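You operate a simulated robot arm through the tools that you are given. There is no shell and no other tool. Be economical: measure what you need, move in short steps, check, and stop when the job is done.

You run a simulated robot arm. Do the job below in one go: nothing can be reset, and whatever is moved stays where it is left.

JOB
Run the carriers up to the steel stop, then stop and latch the drive.
Fine: RUN and IN; black button once the three carriers touch, then the panel's red stop button.

It is judged by the outcome, as a careful person would: the job done as asked, and still so three seconds after it is handed in. It fails if anything else is knocked over, pushed out of place, dropped, spilled or broken.

ROBOT AND FRAMES
A 7-joint arm with a two-finger parallel gripper on a trunk, on a base that drives. Base frame: it is fixed to the floor where the robot stands at the start and does not move with it; the origin is under the middle of the robot, x ahead of it, y to its left, z up. Lengths are in m, angles in rad, forces in N, time in s.
With the tool pointing down near the work surface it reaches from about 0.42 to 0.92 m from the robot's upright axis, wherever it stands. Its first joint turns from -2.897 to 2.897 rad. Places, roughly: black button [1.4, 0.1, 1.4]; black selector [1.3, 0.1, 1.2]; blue dial [1.5, -0.1, 1.2]; first carrier [-0.5, -1.5, 1]; green button [1.3, 0.2, 1.4]; grey selector [1.4, 0, 1.2]; red main switch [1.3, 0.1, 1.1]; second carrier [-1.75, -2.5, 1]; third carrier [-3, -3, 1]. Payload 3.91 kg.
Tool frame: the origin (TCP) lies between the finger pads and is the grasp point; the fingertips stand 0.03 m ahead of it; z points along the fingers, y is the line along which they close. Largest opening 0.11 m; finger width 0.02, thickness 0.01; the body of the gripper, 0.048 by 0.112 m, starts 0.055 m behind the TCP.
Orientation is that of the tool frame in the base frame, as a unit quaternion [w, x, y, z]. With the fingers straight down and closing along the base's y, the tool's x points along the base's -x, its y along +y and its z along -z.

CONTROLS
- The arm moves only by the tool jog_arm. Its argument "plan" is a list of rows, each an object (a shift or turn left out is 0, a gripper value left out holds the last) with "delta_pos": the shift along the tool's x, y, z in units of 30 mm (1.0 is 30 mm), a list of three; "dr": the turn, a rotation vector about the tool's x, y, z in units of 5 degrees (1.0 is 5 degrees), a list of three; "grip": the closure in counts, from 0 (fully open) to 255 (shut). In form: [{"delta_pos": [dx, dy, dz], "dr": [ax, ay, az], "grip": grip}, ...]. A call has 1 to 8 rows; each row shifts and turns the commanded pose from where the row before left it, along the tool's axes as they then stand. A call with a number of a shift or a turn outside -1 to 1 is refused whole. A row lasts 0.2 s, in which the tool goes at most 0.05 m and 0.15 rad; a call with a longer step from one row to the next is refused whole, and so is a gripper value outside its range. Where a pose cannot be reached the arm comes as near as it can. A force on the tool above 50 N (or 10 N above the force at the start of the call, whichever is more), or a blocked arm, ends the call early, and 0.2 s more pass. The fingers move at their own pace (about 0.072 m/s each) and stop on an object; they squeeze with about 37 N. The grip force told is the motor's: it shows also when the fingers shut on nothing. Time passes only in rows, and 0.2 s behind the last, so rows that do not move let the fingers close. It gives the time, the measured TCP pose, the force on the tool (base axes), the opening and the grip force at its end, in the units of the frame above (readings bear some noise), with the torque about the TCP (base axes, N m) and any sound that the robot's microphone picked up, and new pictures: "views" is both (left out), scene, wrist or none.
- Cameras (640 x 400 px; columns grow to the right, rows downward): "scene" is now at [0.2553, -0.0352, 1.1615]; the picture's right is [-0.35, -0.94, 0.00], its down [-0.23, 0.09, -0.97] and it looks along [0.91, -0.34, -0.25] (base axes); focal length 277 px, centre (320, 200). "wrist" rides on the gripper at [0.072, 0.017, -0.103] in the tool frame; the picture's right is [-0.23, 0.97, 0.00], its down [-0.76, -0.18, -0.62] and it looks along [-0.61, -0.14, 0.78] (tool axes); focal length 222 px, centre (320, 200). There is no depth. A picture from a camera that has moved, and an enlarged one, comes with that camera's place and axes in the base frame and with its lens. The place of the scene camera against the robot may be out by one fixed shift of up to 0.018 m in any direction.
- lift_body(by): slides the trunk up (or, below 0, down) by that many m; the arm and the scene camera ride with it, the base frame stays. It gives what a move gives, with no picture.
- base_move(legs): drives the robot by 1 to 6 legs, each [ahead, left, turn to the left] in m, m and rad, along the robot's own axes; the way and the turn of a leg run together, so that a leg with both is an arc; at most 1.5 m and 3.142 rad a leg. The arm and the cameras ride along, it lands a little off, and it stops where it bumps. It gives what a move gives, and a new picture of the scene camera.
- pan_tilt(pan, tilt): turns the head with the scene camera to pan (to the left, within 1.501 rad either way) and tilt (down, from -0.506 to 1.204), counted from straight ahead of the robot. It gives what a move gives, and a new picture of the scene camera.
- zoom(camera, box): a new picture of the part [left, top, right, bottom] of that camera's present view, enlarged. It takes no simulated time.
- finish_job(): hands the job in; it is judged then, once.

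Work in short steps. Places have to be worked out from the pictures, the camera data and where the tool is seen: move nearer, look again, correct. Check each grasp and each placing, and mend what went wrong. You have 120 turns and 260 pictures in all, those below and enlarged ones among them. Open the gripper and draw the arm clear of the work before you hand the job in, unless the task says otherwise; then end with one line.

The tools are called after ">>>" as name(argument=value, ...) on one line, values as JSON. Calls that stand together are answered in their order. jog_arm: Moves the arm, as the interface text tells. Its arguments: {"type":"object","properties":{"plan":{"type":"array","items":{"type":"object","properties":{"delta_pos":{"type":"array","items":{"type":"number"}},"dr":{"type":"array","items":{"type":"number"}},"grip":{"type":"number"}}}},"views":{"type":"string","enum":["both","scene","wrist","none"]}},"required":["plan"]} The other tools are called the same way: lift_body (by) slides the trunk up or down; base_move (legs) drives the base; pan_tilt (pan, tilt) turns the head that bears the scene camera; zoom (camera, box) takes an enlarged picture of a part of a camera's view; finish_job () hands the job in.

At the start:

```text
time: 0.0
position: [0.5232, -0.185, 0.9994]
tcp_rot: [0.0, 0.001, 1.0, 0.0]
ft_force: [0.8, 0.0, -0.7]
ft_torque: [0.0, -0.01, 0.02]
opening: 0.11
gripper_force: 0.1
trunk travel left (down, up): [-0.325, 0.357]
robot x, y, heading: [0.0005, -0.0, 0.004]
head pan, tilt: [-0.363, 0.25]
```

scene: 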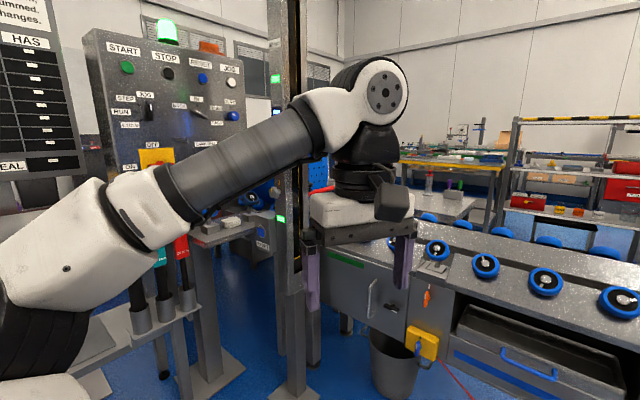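
wrist: 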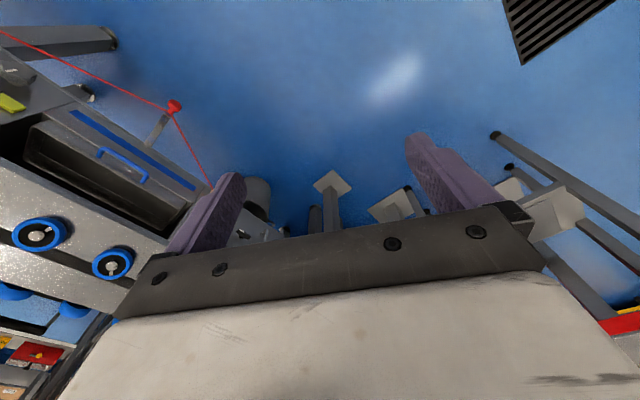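

The panel is on the left with START/STOP etc.; I'll enlarge it and the whiteboard/notices to read the labels.

>>> zoom(camera="scene", box=[80, 20, 272, 180])

>>> pan_tilt(pan=0.35, tilt=-0.1)

```text
2.50 times, centred on (176, 100) of scene
camera zoom: at [0.2553, -0.0352, 1.1615], right [-0.35, -0.94, 0.0], down [-0.23, 0.09, -0.97], along [0.91, -0.34, -0.25], focal length 692 px, centre (680, 450)
```

zoom: 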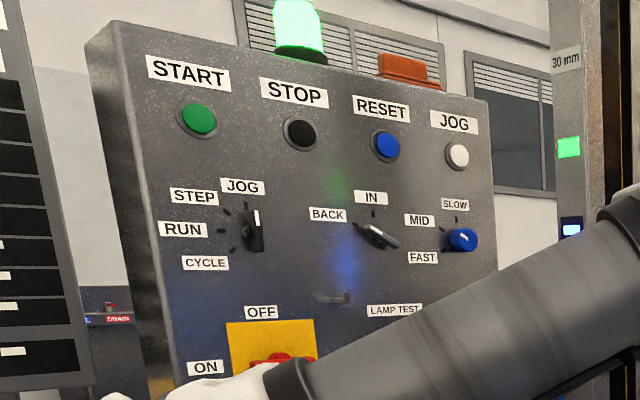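

```text
time: 1.1
position: [0.5238, -0.1857, 1.0]
tcp_rot: [0.0, 0.0, 1.0, -0.001]
ft_force: [-0.3, -0.2, 0.8]
ft_torque: [-0.02, 0.02, 0.0]
opening: 0.1103
gripper_force: 0.1
trunk travel left (down, up): [-0.325, 0.357]
robot x, y, heading: [0.0002, -0.0004, -0.001]
head pan, tilt: [0.351, -0.099]
camera scene: at [0.2498, 0.0278, 1.1933], right [0.34, -0.94, 0.0], down [0.09, 0.03, -1.0], along [0.93, 0.34, 0.1], focal length 277 px, centre (320, 200)
```

scene: 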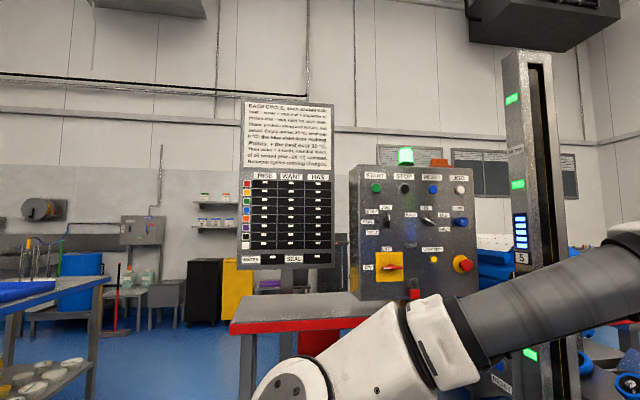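

The panel also has a red mushroom. I'll zoom the panel and the notice.

>>> zoom(camera="scene", box=[345, 160, 489, 300])

>>> zoom(camera="scene", box=[240, 100, 340, 170])

>>> zoom(camera="scene", box=[240, 165, 340, 270])

```text
2.86 times, centred on (417, 230) of scene
camera zoom: at [0.2498, 0.0278, 1.1933], right [0.34, -0.94, 0.0], down [0.09, 0.03, -1.0], along [0.93, 0.34, 0.1], focal length 791 px, centre (43, 114)
```

zoom: 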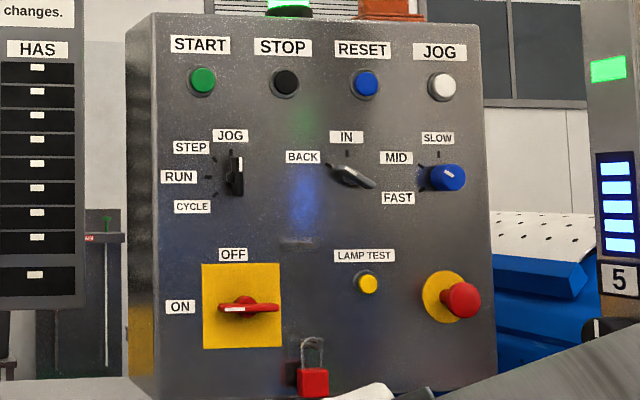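

```text
5.71 times, centred on (290, 135) of scene
camera zoom: at [0.2498, 0.0278, 1.1933], right [0.34, -0.94, 0.0], down [0.09, 0.03, -1.0], along [0.93, 0.34, 0.1], focal length 1581 px, centre (491, 571)
```

zoom: 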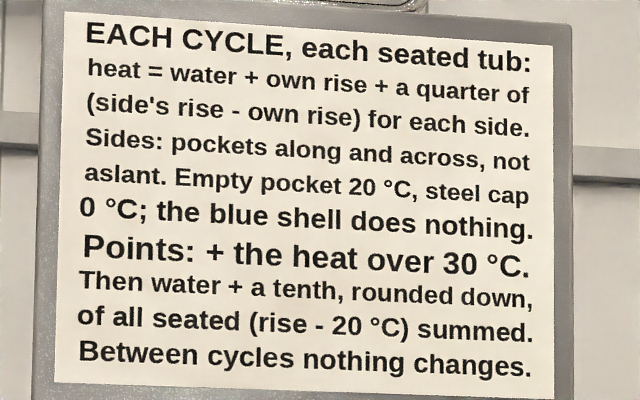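

```text
3.81 times, centred on (290, 218) of scene
camera zoom: at [0.2498, 0.0278, 1.1933], right [0.34, -0.94, 0.0], down [0.09, 0.03, -1.0], along [0.93, 0.34, 0.1], focal length 1054 px, centre (434, 133)
```

zoom: 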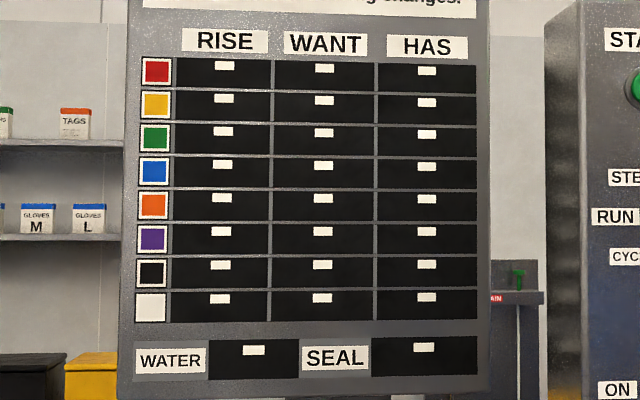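

Mode is on JOG, main switch looks ON, red mushroom at lower right. Now I'll look at the carriers and the line to the right.

>>> pan_tilt(pan=-1.0, tilt=0.25)

>>> pan_tilt(pan=-1.5, tilt=0.2)

```text
time: 2.6
position: [0.5228, -0.1843, 0.9999]
tcp_rot: [0.0, 0.0, 1.0, 0.0]
ft_force: [0.5, 0.1, -0.5]
ft_torque: [-0.01, -0.02, 0.04]
opening: 0.1101
gripper_force: 0.1
trunk travel left (down, up): [-0.325, 0.357]
robot x, y, heading: [0.0034, -0.0005, -0.001]
head pan, tilt: [-1.0, 0.25]
camera scene: at [0.2185, -0.0807, 1.1615], right [-0.84, -0.54, 0.0], down [-0.13, 0.21, -0.97], along [0.52, -0.82, -0.25], focal length 277 px, centre (320, 200)
```

scene: 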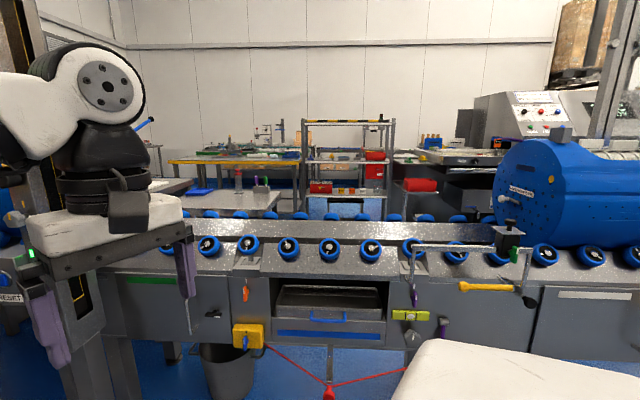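

```text
time: 3.5
position: [0.5234, -0.1858, 0.9995]
tcp_rot: [-0.001, 0.0, 1.0, -0.001]
ft_force: [-0.5, -0.1, 0.5]
ft_torque: [0.03, -0.01, 0.0]
opening: 0.1097
gripper_force: 0.1
trunk travel left (down, up): [-0.325, 0.357]
robot x, y, heading: [0.0051, 0.0021, 0.0]
head pan, tilt: [-1.499, 0.201]
camera scene: at [0.1747, -0.095, 1.166], right [-1.0, -0.07, 0.0], down [-0.01, 0.2, -0.98], along [0.07, -0.98, -0.2], focal length 277 px, centre (320, 200)
```

scene: 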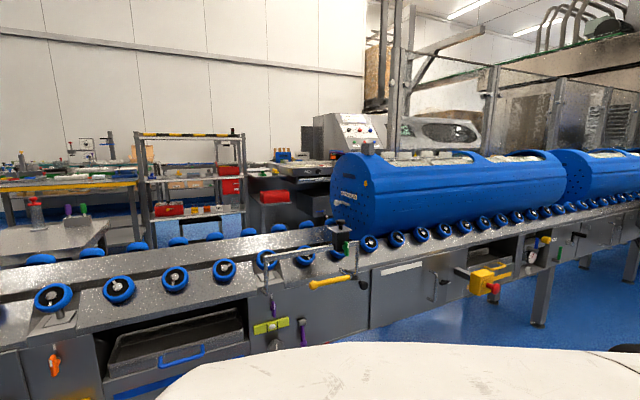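

Carriers are the big blue half-drums on the roller line. I'll zoom at the first carrier's nose and along the line.

>>> zoom(camera="scene", box=[230, 130, 430, 350])

>>> zoom(camera="scene", box=[440, 120, 640, 320])

>>> base_move(legs=[[0, 0, -0.6]])

```text
1.82 times, centred on (330, 240) of scene
camera zoom: at [0.1747, -0.095, 1.166], right [-1.0, -0.07, 0.0], down [-0.01, 0.2, -0.98], along [0.07, -0.98, -0.2], focal length 503 px, centre (302, 127)
```

zoom: 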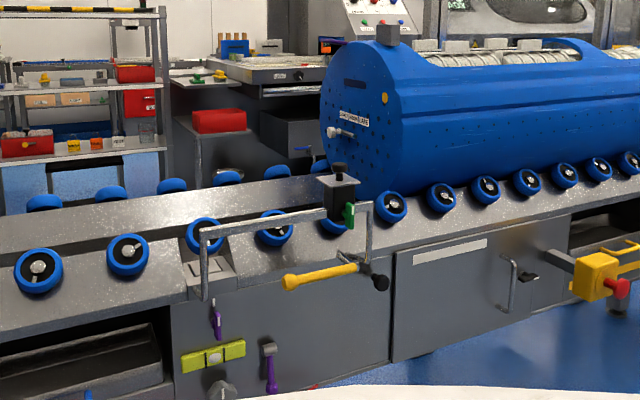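

```text
2.00 times, centred on (540, 220) of scene
camera zoom: at [0.1747, -0.095, 1.166], right [-1.0, -0.07, 0.0], down [-0.01, 0.2, -0.98], along [0.07, -0.98, -0.2], focal length 554 px, centre (-120, 160)
```

zoom: 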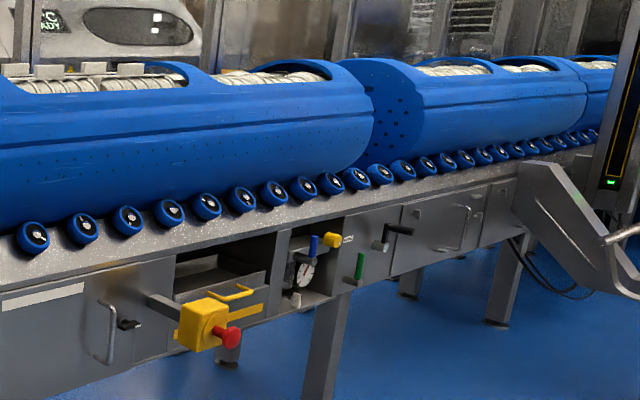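

```text
time: 5.6
position: [0.3266, -0.4486, 1.0004]
tcp_rot: [0.0, 0.295, 0.955, -0.001]
ft_force: [0.7, 0.2, -0.2]
ft_torque: [0.01, 0.03, -0.03]
opening: 0.1102
gripper_force: 0.0
trunk travel left (down, up): [-0.325, 0.357]
robot x, y, heading: [0.0017, -0.0022, -0.599]
head pan, tilt: [-1.499, 0.201]
camera scene: at [0.0912, -0.1786, 1.1661], right [-0.86, 0.5, 0.0], down [0.1, 0.17, -0.98], along [-0.49, -0.85, -0.2], focal length 277 px, centre (320, 200)
```

scene: 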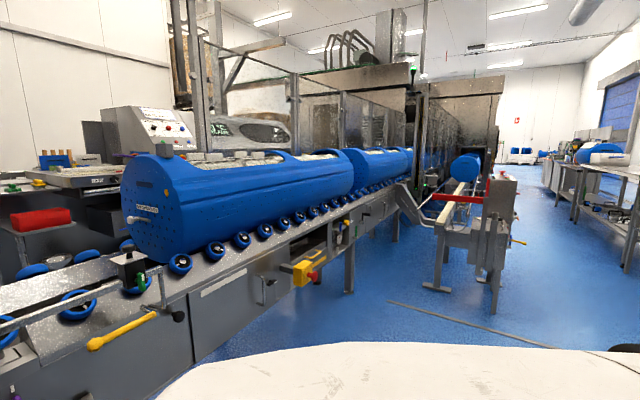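

Three carriers: first and second nearly in contact and a third further back. Zooming on the gap and line.

>>> zoom(camera="scene", box=[320, 110, 520, 235])

>>> zoom(camera="scene", box=[60, 130, 260, 320])

```text
3.20 times, centred on (420, 172) of scene
camera zoom: at [0.0912, -0.1786, 1.1661], right [-0.86, 0.5, 0.0], down [0.1, 0.17, -0.98], along [-0.49, -0.85, -0.2], focal length 886 px, centre (0, 288)
```

zoom: 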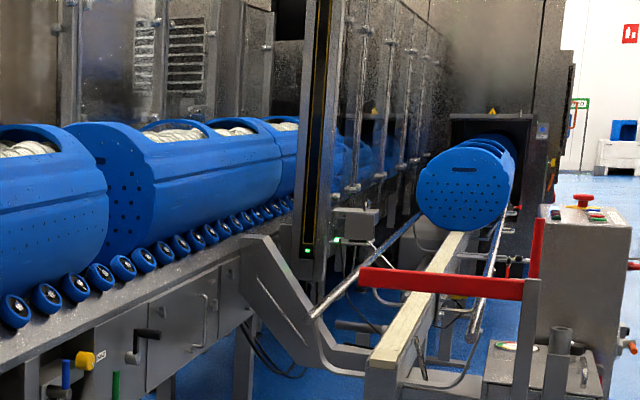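

```text
2.11 times, centred on (160, 225) of scene
camera zoom: at [0.0912, -0.1786, 1.1661], right [-0.86, 0.5, 0.0], down [0.1, 0.17, -0.98], along [-0.49, -0.85, -0.2], focal length 583 px, centre (657, 147)
```

zoom: 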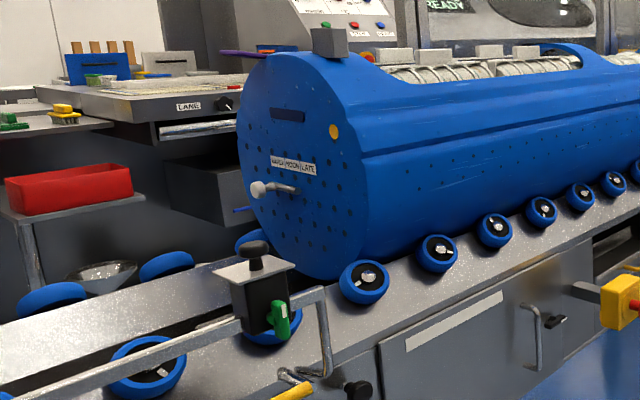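

Now turn to face the panel squarely (its normal seems about heading +0.58) and look at the floor in front for obstacles.

>>> base_move(legs=[[0, 0, 1.18]])

>>> pan_tilt(pan=0.0, tilt=0.45)

>>> pan_tilt(pan=-0.8, tilt=0.2)

```text
time: 9.1
position: [0.5376, 0.1355, 0.9999]
tcp_rot: [0.0, -0.289, 0.957, 0.0]
ft_force: [-0.4, 0.7, 0.9]
ft_torque: [0.0, 0.04, 0.0]
opening: 0.11
gripper_force: 0.1
trunk travel left (down, up): [-0.325, 0.357]
robot x, y, heading: [0.0009, 0.0018, 0.589]
head pan, tilt: [-1.499, 0.201]
camera scene: at [0.1965, 0.0188, 1.1661], right [-0.79, -0.61, 0.0], down [-0.12, 0.16, -0.98], along [0.6, -0.77, -0.2], focal length 277 px, centre (320, 200)
```

scene: 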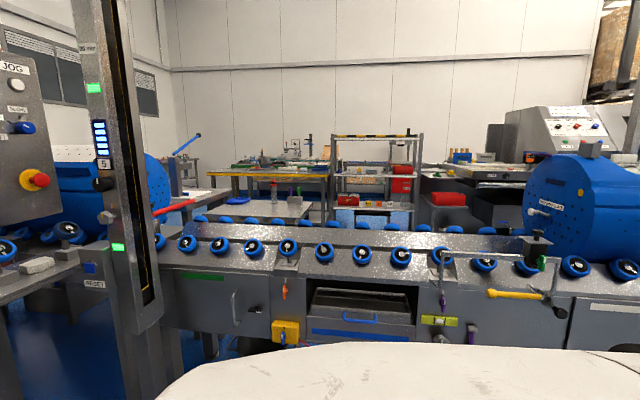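

```text
time: 10.7
position: [0.5386, 0.1368, 1.0007]
tcp_rot: [0.0, -0.29, 0.957, -0.001]
ft_force: [-0.3, -0.1, -0.3]
ft_torque: [0.01, 0.02, -0.01]
opening: 0.1101
gripper_force: 0.1
trunk travel left (down, up): [-0.325, 0.357]
robot x, y, heading: [-0.0014, -0.0026, 0.591]
head pan, tilt: [0.0, 0.45]
camera scene: at [0.2158, 0.1434, 1.1428], right [0.56, -0.83, 0.0], down [-0.36, -0.24, -0.9], along [0.75, 0.5, -0.44], focal length 277 px, centre (320, 200)
```

scene: 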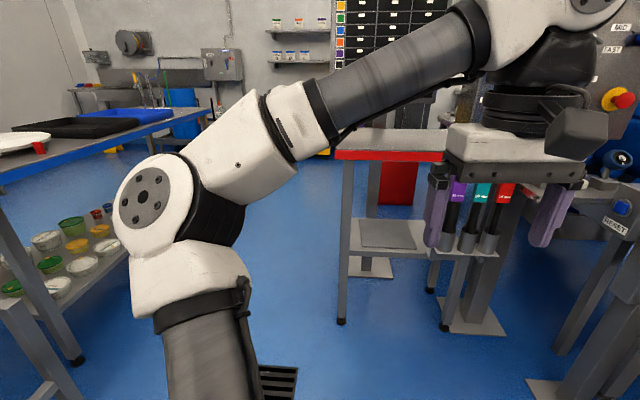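

```text
time: 11.8
position: [0.5381, 0.1365, 1.0007]
tcp_rot: [0.0, -0.29, 0.957, -0.001]
ft_force: [0.1, 0.0, 0.1]
ft_torque: [-0.02, 0.04, -0.01]
opening: 0.1097
gripper_force: 0.0
trunk travel left (down, up): [-0.325, 0.357]
robot x, y, heading: [-0.0001, -0.001, 0.591]
head pan, tilt: [-0.799, 0.201]
camera scene: at [0.2305, 0.073, 1.166], right [-0.21, -0.98, 0.0], down [-0.2, 0.04, -0.98], along [0.96, -0.2, -0.2], focal length 277 px, centre (320, 200)
```

scene: 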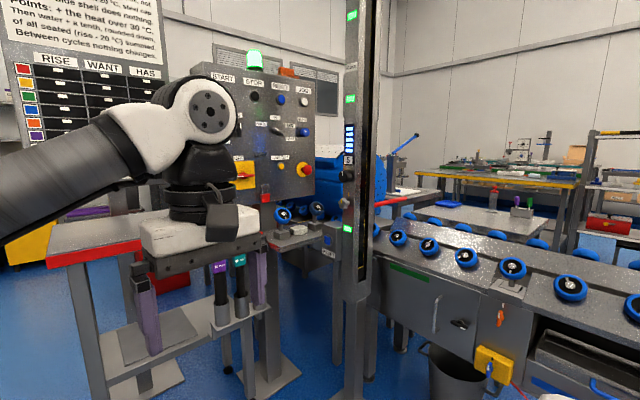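

There's a further blue drum behind the mast and a table with tools in front of the panel. Zooming on the mast/line end.

>>> zoom(camera="scene", box=[260, 100, 440, 280])

>>> zoom(camera="scene", box=[200, 50, 340, 220])

```text
2.22 times, centred on (350, 190) of scene
camera zoom: at [0.2305, 0.073, 1.166], right [-0.21, -0.98, 0.0], down [-0.2, 0.04, -0.98], along [0.96, -0.2, -0.2], focal length 615 px, centre (253, 222)
```

zoom: 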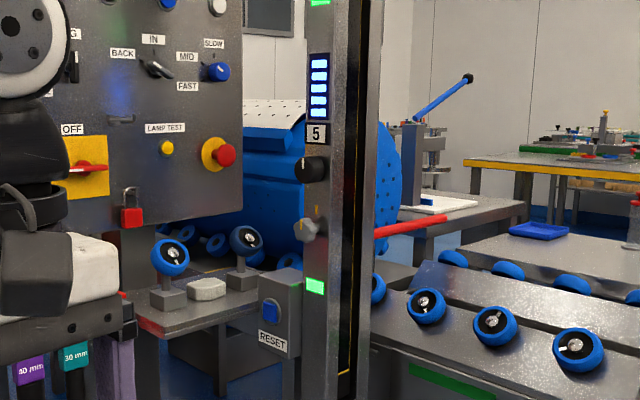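

```text
2.35 times, centred on (270, 135) of scene
camera zoom: at [0.2305, 0.073, 1.166], right [-0.21, -0.98, 0.0], down [-0.2, 0.04, -0.98], along [0.96, -0.2, -0.2], focal length 651 px, centre (438, 353)
```

zoom: 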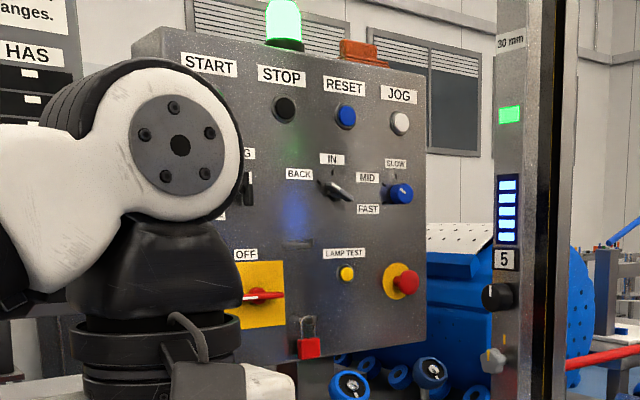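

Panel face: normal into it ≈ (0.83, 0.56, 0), START ≈ (1.30, 0.19, 1.35), red mushroom ≈ (1.5, -0.13, 1.04). I'll keep the robot heading about -0.5 so the head can watch the carriers while the arm reaches left to the panel; first turn here and swing the arm around in free space.

>>> base_move(legs=[[0, 0, -1.09]])

>>> lift_body(by=0.2)

```text
time: 15.0
position: [0.3742, -0.4095, 1.0]
tcp_rot: [0.0, 0.243, 0.97, -0.001]
ft_force: [0.3, 0.3, -0.1]
ft_torque: [0.03, -0.01, 0.01]
opening: 0.1101
gripper_force: 0.0
trunk travel left (down, up): [-0.325, 0.357]
robot x, y, heading: [0.0015, 0.0005, -0.486]
head pan, tilt: [-0.799, 0.201]
camera scene: at [0.1737, -0.1718, 1.1661], right [-0.96, -0.28, 0.0], down [-0.06, 0.19, -0.98], along [0.27, -0.94, -0.2], focal length 277 px, centre (320, 200)
```

scene: 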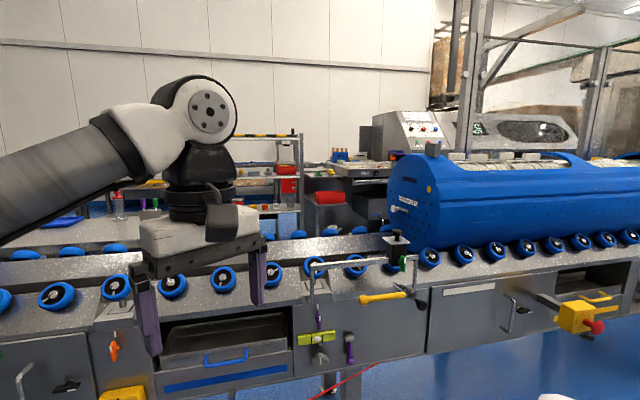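

```text
time: 17.1
position: [0.3748, -0.41, 1.199]
tcp_rot: [0.0, 0.243, 0.97, 0.0]
ft_force: [0.2, -0.8, 0.7]
ft_torque: [0.0, 0.0, -0.01]
opening: 0.1099
gripper_force: 0.1
trunk travel left (down, up): [-0.525, 0.157]
robot x, y, heading: [0.0023, 0.0011, -0.495]
head pan, tilt: [-0.799, 0.201]
```

Arm in free space; I swing it left around the axis in two arcs, keeping the tool heading turning with it.

>>> jog_arm(plan=[{"delta_pos": [-0.34, 0.94, 0], "dr": [0, 0, -0.62]}, {"delta_pos": [-0.34, 0.94, 0], "dr": [0, 0, -0.62]}, {"delta_pos": [-0.34, 0.94, 0], "dr": [0, 0, -0.62]}, {"delta_pos": [-0.34, 0.94, 0], "dr": [0, 0, -0.62]}, {"delta_pos": [-0.34, 0.94, 0], "dr": [0, 0, -0.62]}, {"delta_pos": [-0.34, 0.94, 0], "dr": [0, 0, -0.62]}, {"delta_pos": [-0.34, 0.94, 0], "dr": [0, 0, -0.62]}, {"delta_pos": [-0.34, 0.94, 0], "dr": [0, 0, -0.62]}], views="none")

>>> jog_arm(plan=[{"delta_pos": [-0.34, 0.94, 0], "dr": [0, 0, -0.62]}, {"delta_pos": [-0.34, 0.94, 0], "dr": [0, 0, -0.62]}, {"delta_pos": [-0.34, 0.94, 0], "dr": [0, 0, -0.62]}, {"delta_pos": [-0.34, 0.94, 0], "dr": [0, 0, -0.62]}, {"delta_pos": [-0.34, 0.94, 0], "dr": [0, 0, -0.62]}, {"delta_pos": [-0.34, 0.94, 0], "dr": [0, 0, -0.62]}, {"delta_pos": [-0.34, 0.94, 0], "dr": [0, 0, -0.62]}, {"delta_pos": [-0.34, 0.94, 0], "dr": [0, 0, -0.62]}], views="none")

```text
time: 18.9
position: [0.5094, -0.2432, 1.1966]
tcp_rot: [-0.006, 0.064, 0.998, -0.002]
ft_force: [-0.3, 0.1, -0.8]
ft_torque: [0.0, 0.01, -0.03]
opening: 0.1102
gripper_force: 0.0
trunk travel left (down, up): [-0.525, 0.157]
robot x, y, heading: [0.0004, 0.0017, -0.489]
head pan, tilt: [-0.799, 0.201]
```

```text
time: 19.5
position: [0.5155, -0.2396, 1.1963]
tcp_rot: [-0.008, 0.087, 0.996, -0.006]
ft_force: [0.3, 0.1, -0.3]
ft_torque: [0.02, -0.02, -0.04]
opening: 0.1102
gripper_force: 0.0
trunk travel left (down, up): [-0.525, 0.157]
robot x, y, heading: [-0.0026, 0.0007, -0.492]
head pan, tilt: [-0.799, 0.201]
stopped in row 2: the arm was blocked; the commanded pose is now the measured one
```

The arm was blocked; I look at why.

>>> pan_tilt(pan=0.2, tilt=0.4)

```text
time: 20.7
position: [0.5152, -0.2402, 1.1964]
tcp_rot: [-0.007, 0.089, 0.996, -0.007]
ft_force: [-0.5, -0.2, -0.1]
ft_torque: [-0.01, -0.06, -0.05]
opening: 0.11
gripper_force: 0.1
trunk travel left (down, up): [-0.525, 0.157]
robot x, y, heading: [-0.0015, 0.0016, -0.486]
head pan, tilt: [0.201, 0.4]
camera scene: at [0.2366, -0.1089, 1.3475], right [-0.29, -0.96, 0.0], down [-0.37, 0.11, -0.92], along [0.88, -0.26, -0.39], focal length 277 px, centre (320, 200)
```

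scene: 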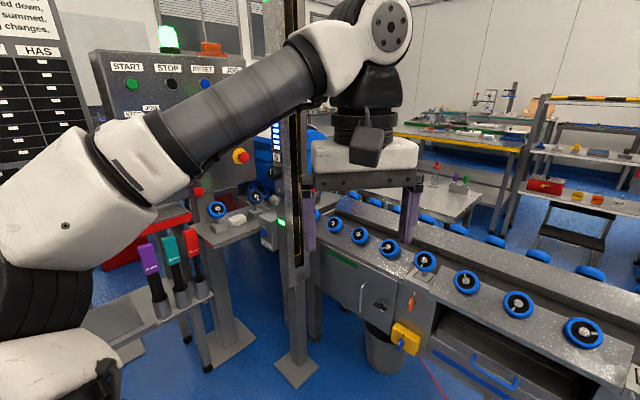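

Nothing external touches; likely a joint limit. I test a pure translation leftward/forward without rotating.

>>> jog_arm(plan=[{"delta_pos": [0, 1, 0]}, {"delta_pos": [0, 1, 0]}, {"delta_pos": [0, 1, 0]}, {"delta_pos": [0, 1, 0]}], views="scene")

```text
time: 21.4
position: [0.5095, -0.2401, 1.192]
tcp_rot: [-0.01, 0.18, 0.984, -0.004]
ft_force: [0.8, -0.4, 1.3]
ft_torque: [-0.02, -0.01, 0.0]
opening: 0.1103
gripper_force: 0.1
trunk travel left (down, up): [-0.525, 0.157]
robot x, y, heading: [0.0006, -0.0012, -0.484]
head pan, tilt: [0.201, 0.4]
stopped in row 3: the arm was blocked; the commanded pose is now the measured one
camera scene: at [0.2368, -0.1089, 1.3475], right [-0.29, -0.96, 0.0], down [-0.37, 0.11, -0.92], along [0.88, -0.26, -0.39], focal length 277 px, centre (320, 200)
```

scene: 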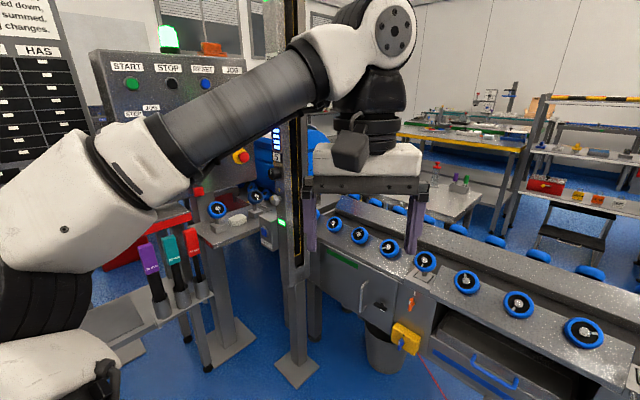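

Still blocked sideways. I test forward extension to learn which direction is limited.

>>> jog_arm(plan=[{"delta_pos": [-1, 0, 0]}, {"delta_pos": [-1, 0, 0]}, {"delta_pos": [-1, 0, 0]}], views="none")

>>> jog_arm(plan=[{"dr": [0, 0, -1]}, {"dr": [0, 0, -1]}, {"dr": [0, 0, -1]}], views="none")

>>> jog_arm(plan=[{"dr": [0, -1, 0]}, {"dr": [0, -1, 0]}, {"dr": [0, -1, 0]}, {"dr": [0, -1, 0]}], views="scene")

```text
time: 22.2
position: [0.5932, -0.271, 1.1913]
tcp_rot: [-0.008, 0.178, 0.984, -0.004]
ft_force: [1.0, -0.1, 0.2]
ft_torque: [0.0, 0.01, 0.01]
opening: 0.11
gripper_force: 0.2
trunk travel left (down, up): [-0.525, 0.157]
robot x, y, heading: [-0.0015, 0.0015, -0.492]
head pan, tilt: [0.201, 0.4]
```

```text
time: 23.0
position: [0.594, -0.2706, 1.1905]
tcp_rot: [-0.009, 0.047, 0.999, -0.003]
ft_force: [0.2, 0.2, -0.5]
ft_torque: [0.0, -0.01, 0.02]
opening: 0.1101
gripper_force: 0.0
trunk travel left (down, up): [-0.525, 0.157]
robot x, y, heading: [-0.002, -0.003, -0.492]
head pan, tilt: [0.201, 0.4]
```

```text
time: 24.0
position: [0.5921, -0.2712, 1.1919]
tcp_rot: [0.165, 0.046, 0.985, -0.011]
ft_force: [0.1, 0.4, -0.1]
ft_torque: [-0.01, 0.0, -0.01]
opening: 0.1101
gripper_force: 0.0
trunk travel left (down, up): [-0.525, 0.157]
robot x, y, heading: [-0.0004, 0.0032, -0.491]
head pan, tilt: [0.201, 0.4]
camera scene: at [0.2365, -0.1088, 1.3475], right [-0.29, -0.96, 0.0], down [-0.37, 0.11, -0.92], along [0.88, -0.26, -0.39], focal length 277 px, centre (320, 200)
```

scene: 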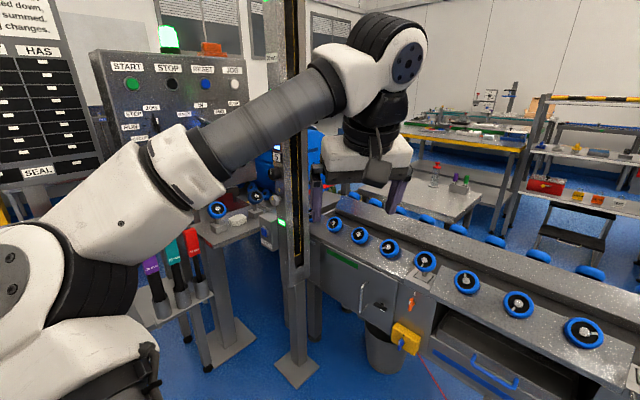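

Extension and pitch work. Trying left movement from this more extended pose.

>>> jog_arm(plan=[{"delta_pos": [0, 1, 0]}, {"delta_pos": [0, 1, 0]}, {"delta_pos": [0, 1, 0]}, {"delta_pos": [0, 1, 0]}], views="scene")

```text
time: 25.0
position: [0.6038, -0.1509, 1.1921]
tcp_rot: [0.164, 0.048, 0.985, -0.01]
ft_force: [0.6, -0.2, 0.1]
ft_torque: [0.04, 0.0, -0.01]
opening: 0.1101
gripper_force: 0.0
trunk travel left (down, up): [-0.525, 0.157]
robot x, y, heading: [0.0014, -0.001, -0.491]
head pan, tilt: [0.201, 0.4]
camera scene: at [0.2366, -0.1086, 1.3476], right [-0.29, -0.96, 0.0], down [-0.37, 0.11, -0.92], along [0.88, -0.26, -0.39], focal length 277 px, centre (320, 200)
```

scene: 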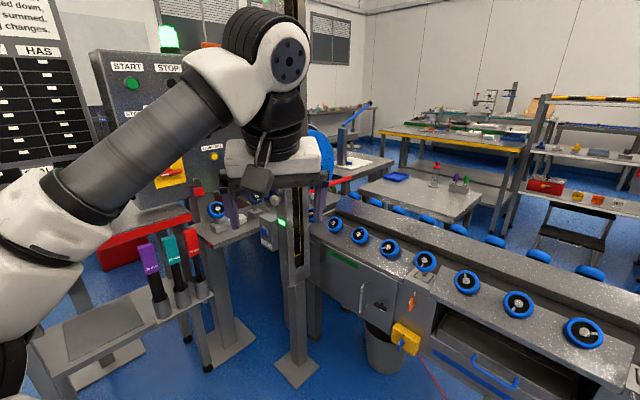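

That works at larger reach. Continue the swing left with yaw about the vertical.

>>> jog_arm(plan=[{"delta_pos": [-0.13, 0.97, 0.05], "dr": [-0.16, 0, -0.46]}, {"delta_pos": [-0.13, 0.97, 0.05], "dr": [-0.16, 0, -0.46]}, {"delta_pos": [-0.13, 0.97, 0.05], "dr": [-0.16, 0, -0.46]}, {"delta_pos": [-0.13, 0.97, 0.05], "dr": [-0.16, 0, -0.46]}, {"delta_pos": [-0.13, 0.97, 0.05], "dr": [-0.16, 0, -0.46]}, {"delta_pos": [-0.13, 0.97, 0.05], "dr": [-0.16, 0, -0.46]}, {"delta_pos": [-0.13, 0.97, 0.05], "dr": [-0.16, 0, -0.46]}, {"delta_pos": [-0.13, 0.97, 0.05], "dr": [-0.16, 0, -0.46]}], views="none")

>>> jog_arm(plan=[{"delta_pos": [0.0, 0.97, 0.0], "dr": [-0.16, 0, -0.46]}, {"delta_pos": [0, 0.97, 0.0], "dr": [-0.16, 0, -0.46]}, {"delta_pos": [0, 0.97, 0], "dr": [-0.16, 0, -0.46]}, {"delta_pos": [0, 0.97, 0], "dr": [-0.16, 0, -0.46]}, {"delta_pos": [0, 0.97, 0], "dr": [-0.16, 0, -0.46]}, {"delta_pos": [0, 0.97, 0], "dr": [-0.16, 0, -0.46]}, {"delta_pos": [0, 0.97, 0], "dr": [-0.16, 0, -0.46]}, {"delta_pos": [0, 0.97, 0], "dr": [-0.16, 0, -0.46]}], views="scene")

```text
time: 26.8
position: [0.6263, 0.0836, 1.1898]
tcp_rot: [0.163, -0.121, 0.979, 0.018]
ft_force: [0.5, -0.9, 0.5]
ft_torque: [-0.02, 0.0, 0.0]
opening: 0.1102
gripper_force: 0.0
trunk travel left (down, up): [-0.525, 0.157]
robot x, y, heading: [-0.0008, 0.0025, -0.493]
head pan, tilt: [0.201, 0.4]
```

```text
time: 28.8
position: [0.5697, 0.2718, 1.184]
tcp_rot: [0.156, -0.247, 0.956, 0.036]
ft_force: [0.6, 0.0, -0.4]
ft_torque: [0.02, -0.02, -0.01]
opening: 0.1098
gripper_force: 0.1
trunk travel left (down, up): [-0.525, 0.157]
robot x, y, heading: [-0.0, -0.0007, -0.493]
head pan, tilt: [0.201, 0.4]
stopped in row 8: the arm was blocked; the commanded pose is now the measured one
camera scene: at [0.2367, -0.1089, 1.3475], right [-0.29, -0.96, 0.0], down [-0.37, 0.11, -0.92], along [0.88, -0.26, -0.39], focal length 277 px, centre (320, 200)
```

scene: 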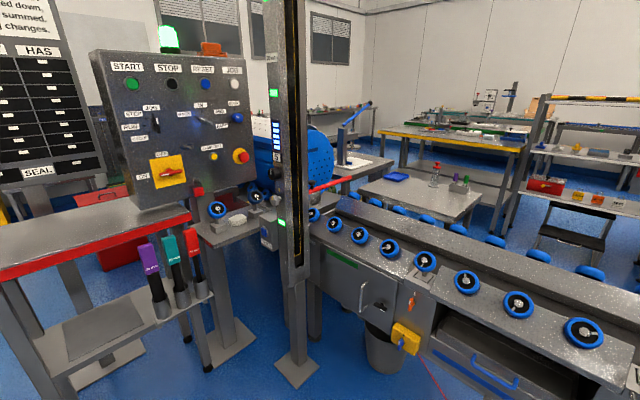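

The panel is now unobstructed; let me zoom on it, and pitch the tool up toward horizontal while moving forward a bit.

>>> zoom(camera="scene", box=[85, 40, 265, 200])

>>> jog_arm(plan=[{"delta_pos": [-0.5, 0, 0.2], "dr": [0, -1, 0]}, {"delta_pos": [-0.5, 0, 0.2], "dr": [0, -1, 0]}, {"delta_pos": [-0.5, 0, 0.3], "dr": [0, -1, 0]}, {"delta_pos": [-0.5, 0, 0.3], "dr": [0, -1, 0]}, {"delta_pos": [-0.4, 0, 0.4], "dr": [0, -1, 0]}, {"delta_pos": [-0.4, 0, 0.4], "dr": [0, -1, 0]}], views="none")

```text
2.50 times, centred on (175, 120) of scene
camera zoom: at [0.2367, -0.1089, 1.3475], right [-0.29, -0.96, 0.0], down [-0.37, 0.11, -0.92], along [0.88, -0.26, -0.39], focal length 692 px, centre (682, 400)
```

zoom: 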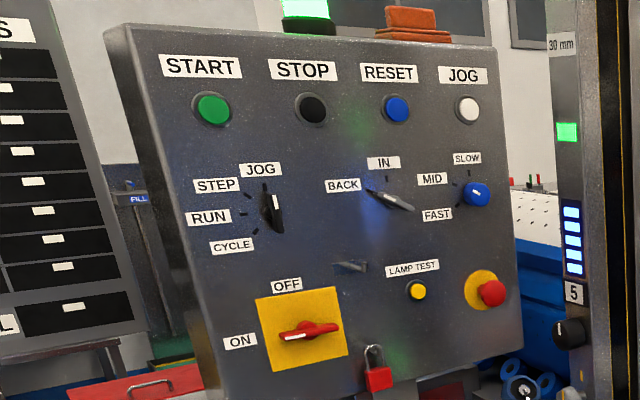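

```text
time: 30.4
position: [0.6755, 0.2999, 1.1863]
tcp_rot: [0.403, -0.209, 0.885, 0.099]
ft_force: [-0.3, 0.7, 0.0]
ft_torque: [0.02, 0.03, 0.01]
opening: 0.11
gripper_force: 0.0
trunk travel left (down, up): [-0.525, 0.157]
robot x, y, heading: [-0.0012, -0.0011, -0.492]
head pan, tilt: [0.201, 0.4]
stopped in row 6: the arm was blocked; the commanded pose is now the measured one
```

Blocked again at ~48° pitch; I look at the arm from the head and try raising while pitching.

>>> pan_tilt(pan=1.0, tilt=0.4)

>>> jog_arm(plan=[{"delta_pos": [-0.8, 0, 0.0]}, {"delta_pos": [-0.8, 0, 0.0]}, {"delta_pos": [-0.8, 0, 0.0]}, {"dr": [0, -1, 0]}, {"dr": [0, -1, 0]}], views="scene")

```text
time: 31.5
position: [0.675, 0.3002, 1.1873]
tcp_rot: [0.403, -0.209, 0.885, 0.099]
ft_force: [-0.4, 0.2, -0.3]
ft_torque: [0.02, 0.0, 0.0]
opening: 0.11
gripper_force: 0.0
trunk travel left (down, up): [-0.525, 0.157]
robot x, y, heading: [0.001, 0.0027, -0.492]
head pan, tilt: [1.0, 0.4]
camera scene: at [0.2288, -0.0373, 1.3475], right [0.49, -0.87, 0.0], down [-0.34, -0.19, -0.92], along [0.8, 0.45, -0.39], focal length 277 px, centre (320, 200)
```

scene: 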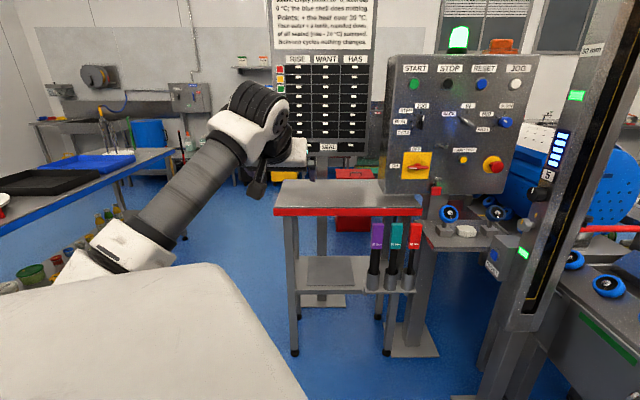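

```text
time: 32.7
position: [0.7169, 0.3206, 1.242]
tcp_rot: [0.48, -0.2, 0.846, 0.117]
ft_force: [-0.2, 0.2, 0.4]
ft_torque: [-0.04, 0.0, -0.03]
opening: 0.11
gripper_force: 0.0
trunk travel left (down, up): [-0.525, 0.157]
robot x, y, heading: [0.0014, 0.0004, -0.493]
head pan, tilt: [1.0, 0.4]
camera scene: at [0.2288, -0.0372, 1.3475], right [0.49, -0.87, 0.0], down [-0.34, -0.19, -0.92], along [0.8, 0.45, -0.39], focal length 277 px, centre (320, 200)
```

scene: 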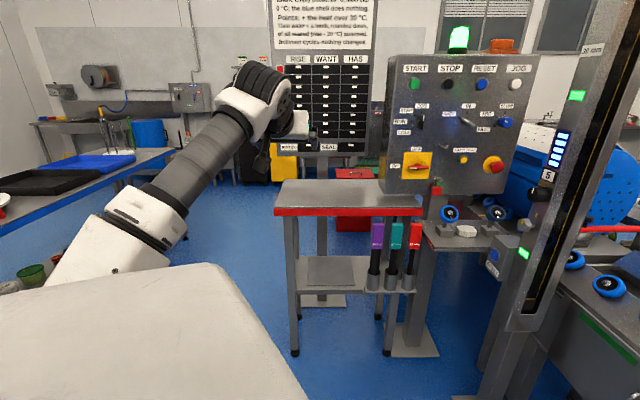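

Extending helps. Continue pitching with a bit of forward motion.

>>> jog_arm(plan=[{"delta_pos": [-0.4, 0, 0.4], "dr": [0, -0.8, 0]}, {"delta_pos": [-0.4, 0, 0.4], "dr": [0, -0.8, 0]}, {"delta_pos": [-0.3, 0, 0.4], "dr": [0, -0.8, 0]}, {"delta_pos": [-0.3, 0, 0.4], "dr": [0, -0.8, 0]}, {"delta_pos": [-0.2, 0, 0.4], "dr": [0, -0.8, 0]}, {"delta_pos": [-0.2, 0, 0.4], "dr": [0, -0.8, 0]}, {"delta_pos": [-0.2, 0, 0.4], "dr": [0, -0.8, 0]}, {"delta_pos": [-0.2, 0, 0.4], "dr": [0, -0.8, 0]}], views="both")

```text
time: 34.5
position: [0.817, 0.3734, 1.2766]
tcp_rot: [0.694, -0.159, 0.682, 0.167]
ft_force: [0.7, -0.1, -0.6]
ft_torque: [0.01, 0.02, 0.01]
opening: 0.1101
gripper_force: 0.1
trunk travel left (down, up): [-0.525, 0.157]
robot x, y, heading: [-0.0011, 0.0012, -0.489]
head pan, tilt: [1.0, 0.4]
camera scene: at [0.229, -0.0372, 1.3475], right [0.49, -0.87, 0.0], down [-0.34, -0.19, -0.92], along [0.8, 0.45, -0.39], focal length 277 px, centre (320, 200)
camera wrist: at [0.7192, 0.3428, 1.2015], right [-0.44, 0.87, 0.23], down [-0.49, -0.45, 0.75], along [0.75, 0.22, 0.62], focal length 222 px, centre (320, 200)
```

scene: 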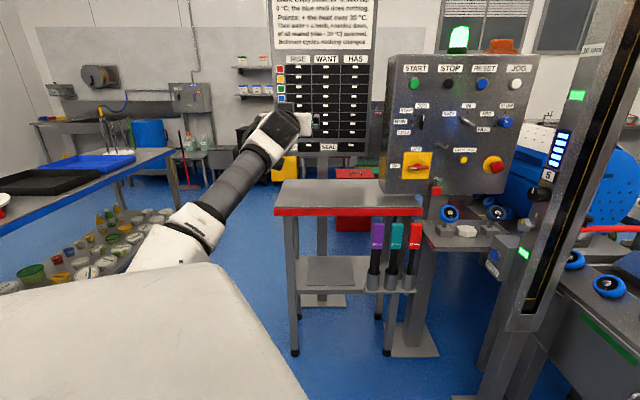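
wrist: 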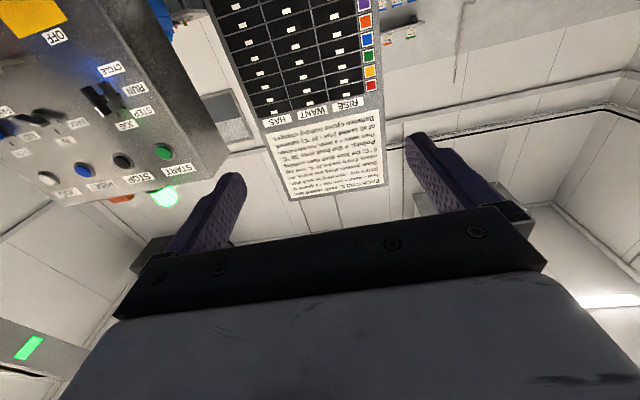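

Tool is horizontal now (x down, z towards panel, 7° short in yaw). I turn the base 0.125 left to square the tool, then jog the arm right/back before driving in.

>>> base_move(legs=[[0, 0, 0.125]])

>>> jog_arm(plan=[{"delta_pos": [0, -1, -0.2]}, {"delta_pos": [0, -1, -0.2]}, {"delta_pos": [0, -1, -0.5]}, {"delta_pos": [0, -1, -0.5]}, {"delta_pos": [0, -1, -0.6]}, {"delta_pos": [0, -1, -0.8]}, {"delta_pos": [0, -1, -0.8]}, {"delta_pos": [0, -1, -0.8]}], views="none")

```text
time: 35.5
position: [0.765, 0.4713, 1.2757]
tcp_rot: [0.682, -0.202, 0.671, 0.21]
ft_force: [0.4, 0.7, -0.6]
ft_torque: [0.0, -0.01, 0.02]
opening: 0.11
gripper_force: 0.1
trunk travel left (down, up): [-0.525, 0.157]
robot x, y, heading: [0.0036, -0.0023, -0.365]
head pan, tilt: [1.0, 0.4]
camera scene: at [0.2313, -0.0081, 1.3475], right [0.59, -0.81, 0.0], down [-0.31, -0.23, -0.92], along [0.74, 0.54, -0.39], focal length 277 px, centre (320, 200)
```

scene: 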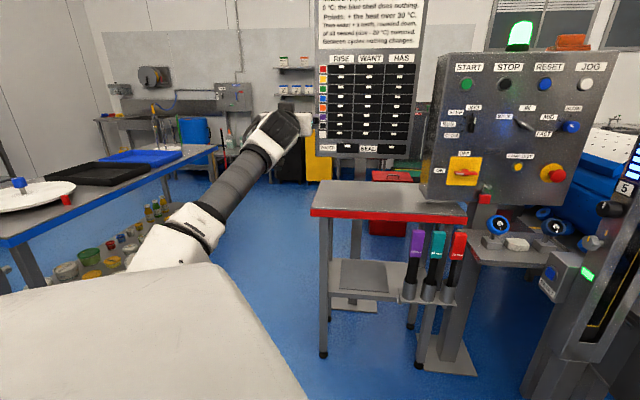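

```text
time: 37.3
position: [0.7872, 0.2165, 1.2551]
tcp_rot: [0.676, -0.22, 0.675, 0.197]
ft_force: [-0.7, 0.3, 0.2]
ft_torque: [0.01, -0.04, 0.01]
opening: 0.1101
gripper_force: 0.1
trunk travel left (down, up): [-0.525, 0.157]
robot x, y, heading: [-0.0021, -0.0025, -0.358]
head pan, tilt: [1.0, 0.4]
```

Now drive in to about (0.486, -0.276), keeping heading.

>>> base_move(legs=[[0.3, -0.045, 0], [0.24, -0.04, 0]])

>>> jog_arm(plan=[{"delta_pos": [0, 0, 0]}], views="wrist")

```text
time: 40.8
position: [1.267, -0.0642, 1.2539]
tcp_rot: [0.676, -0.215, 0.677, 0.195]
ft_force: [0.0, -0.6, -0.2]
ft_torque: [0.01, 0.02, -0.02]
opening: 0.1098
gripper_force: 0.0
trunk travel left (down, up): [-0.525, 0.157]
robot x, y, heading: [0.4803, -0.27, -0.366]
head pan, tilt: [1.0, 0.4]
camera scene: at [0.7069, -0.2821, 1.3474], right [0.59, -0.81, 0.0], down [-0.31, -0.23, -0.92], along [0.74, 0.54, -0.39], focal length 277 px, centre (320, 200)
```

scene: 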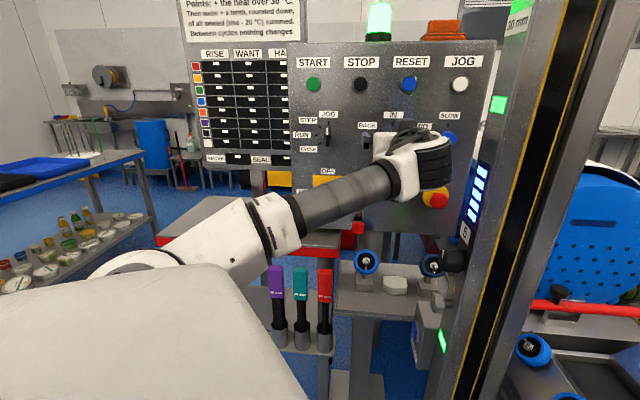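

```text
time: 41.2
position: [1.2667, -0.0632, 1.25]
tcp_rot: [0.675, -0.217, 0.678, 0.194]
ft_force: [-0.2, 0.2, -0.5]
ft_torque: [-0.01, 0.01, -0.04]
opening: 0.11
gripper_force: 0.1
trunk travel left (down, up): [-0.525, 0.157]
robot x, y, heading: [0.4762, -0.2726, -0.366]
head pan, tilt: [1.0, 0.4]
camera wrist: at [1.1724, -0.108, 1.1806], right [-0.54, 0.82, 0.2], down [-0.42, -0.47, 0.78], along [0.73, 0.34, 0.6], focal length 222 px, centre (320, 200)
```

wrist: 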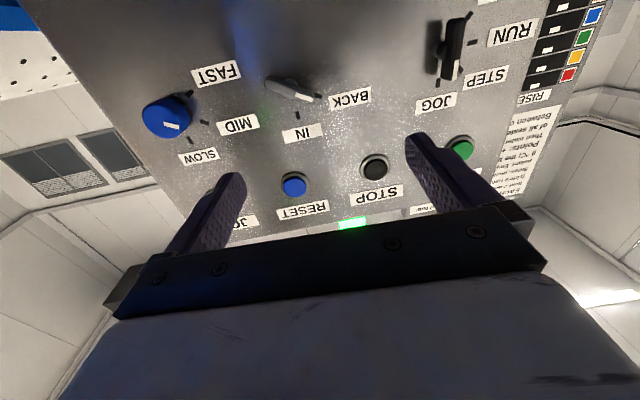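

Good position. Zoom on the selectors from the wrist camera.

>>> zoom(camera="wrist", box=[130, 0, 550, 230])

>>> zoom(camera="scene", box=[285, 90, 475, 220])

```text
1.52 times, centred on (340, 115) of wrist
camera zoom: at [1.1724, -0.108, 1.1806], right [-0.54, 0.82, 0.2], down [-0.42, -0.47, 0.78], along [0.73, 0.34, 0.6], focal length 338 px, centre (290, 330)
```

zoom: 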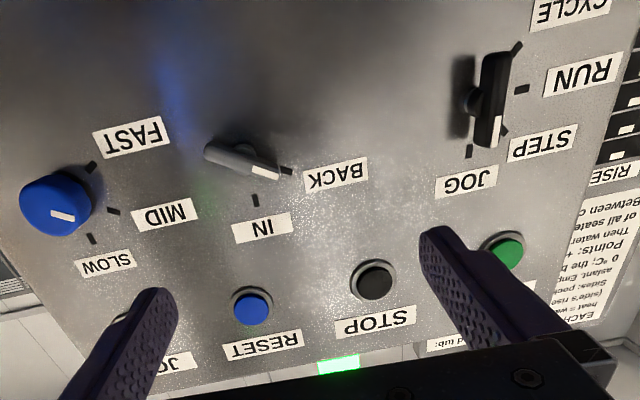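

```text
3.08 times, centred on (380, 155) of scene
camera zoom: at [0.7064, -0.2818, 1.3475], right [0.59, -0.81, 0.0], down [-0.31, -0.23, -0.92], along [0.74, 0.54, -0.39], focal length 852 px, centre (135, 338)
```

zoom: 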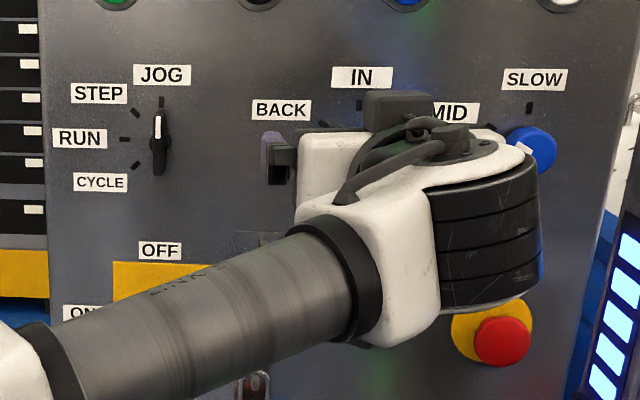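

The grey selector's white tip is at BACK (needs clockwise to IN) and the black one at JOG (needs 90° counter‑clockwise to RUN). Triangulated black knob at ≈ s 0.62, z 1.222; I move in front of it with a half-open gripper.

>>> jog_arm(plan=[{"delta_pos": [0.2, 0.95, 0], "grip": 110}, {"delta_pos": [0.2, 0.95, 0]}, {"delta_pos": [0.2, 0.9, 0]}, {"delta_pos": [0.2, 0.9, 0]}, {"delta_pos": [0.13, 0.9, 0]}], views="both")

```text
time: 42.6
position: [1.2073, 0.0259, 1.2261]
tcp_rot: [0.68, -0.194, 0.682, 0.188]
ft_force: [-0.2, 0.8, -0.5]
ft_torque: [-0.01, 0.03, 0.0]
opening: 0.0625
gripper_force: 0.1
trunk travel left (down, up): [-0.525, 0.157]
robot x, y, heading: [0.4745, -0.2701, -0.367]
head pan, tilt: [1.0, 0.4]
stopped in row 5: the arm was blocked; the commanded pose is now the measured one
camera scene: at [0.7064, -0.2817, 1.3475], right [0.59, -0.81, 0.0], down [-0.31, -0.23, -0.92], along [0.74, 0.54, -0.39], focal length 277 px, centre (320, 200)
camera wrist: at [1.1111, -0.0137, 1.1547], right [-0.51, 0.83, 0.22], down [-0.44, -0.47, 0.77], along [0.74, 0.29, 0.6], focal length 222 px, centre (320, 200)
```

scene: 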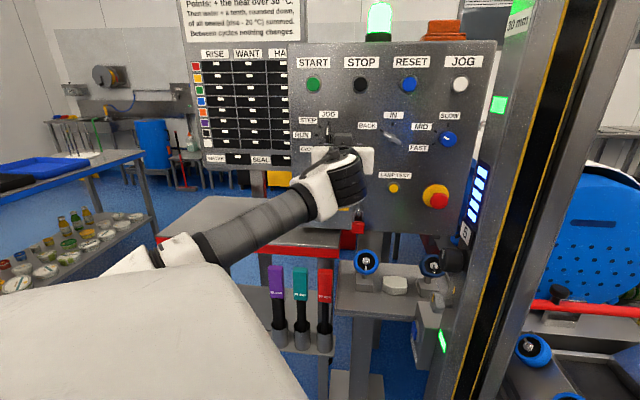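
wrist: 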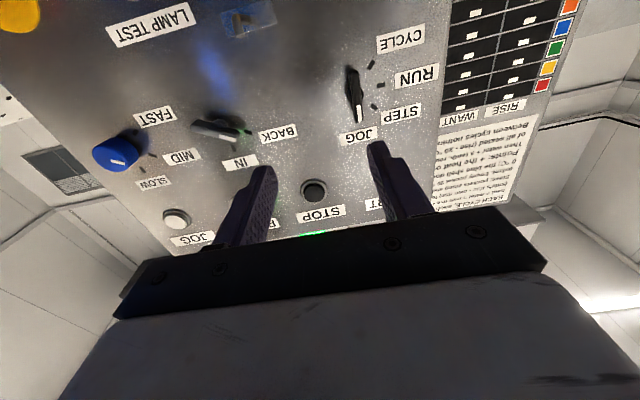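

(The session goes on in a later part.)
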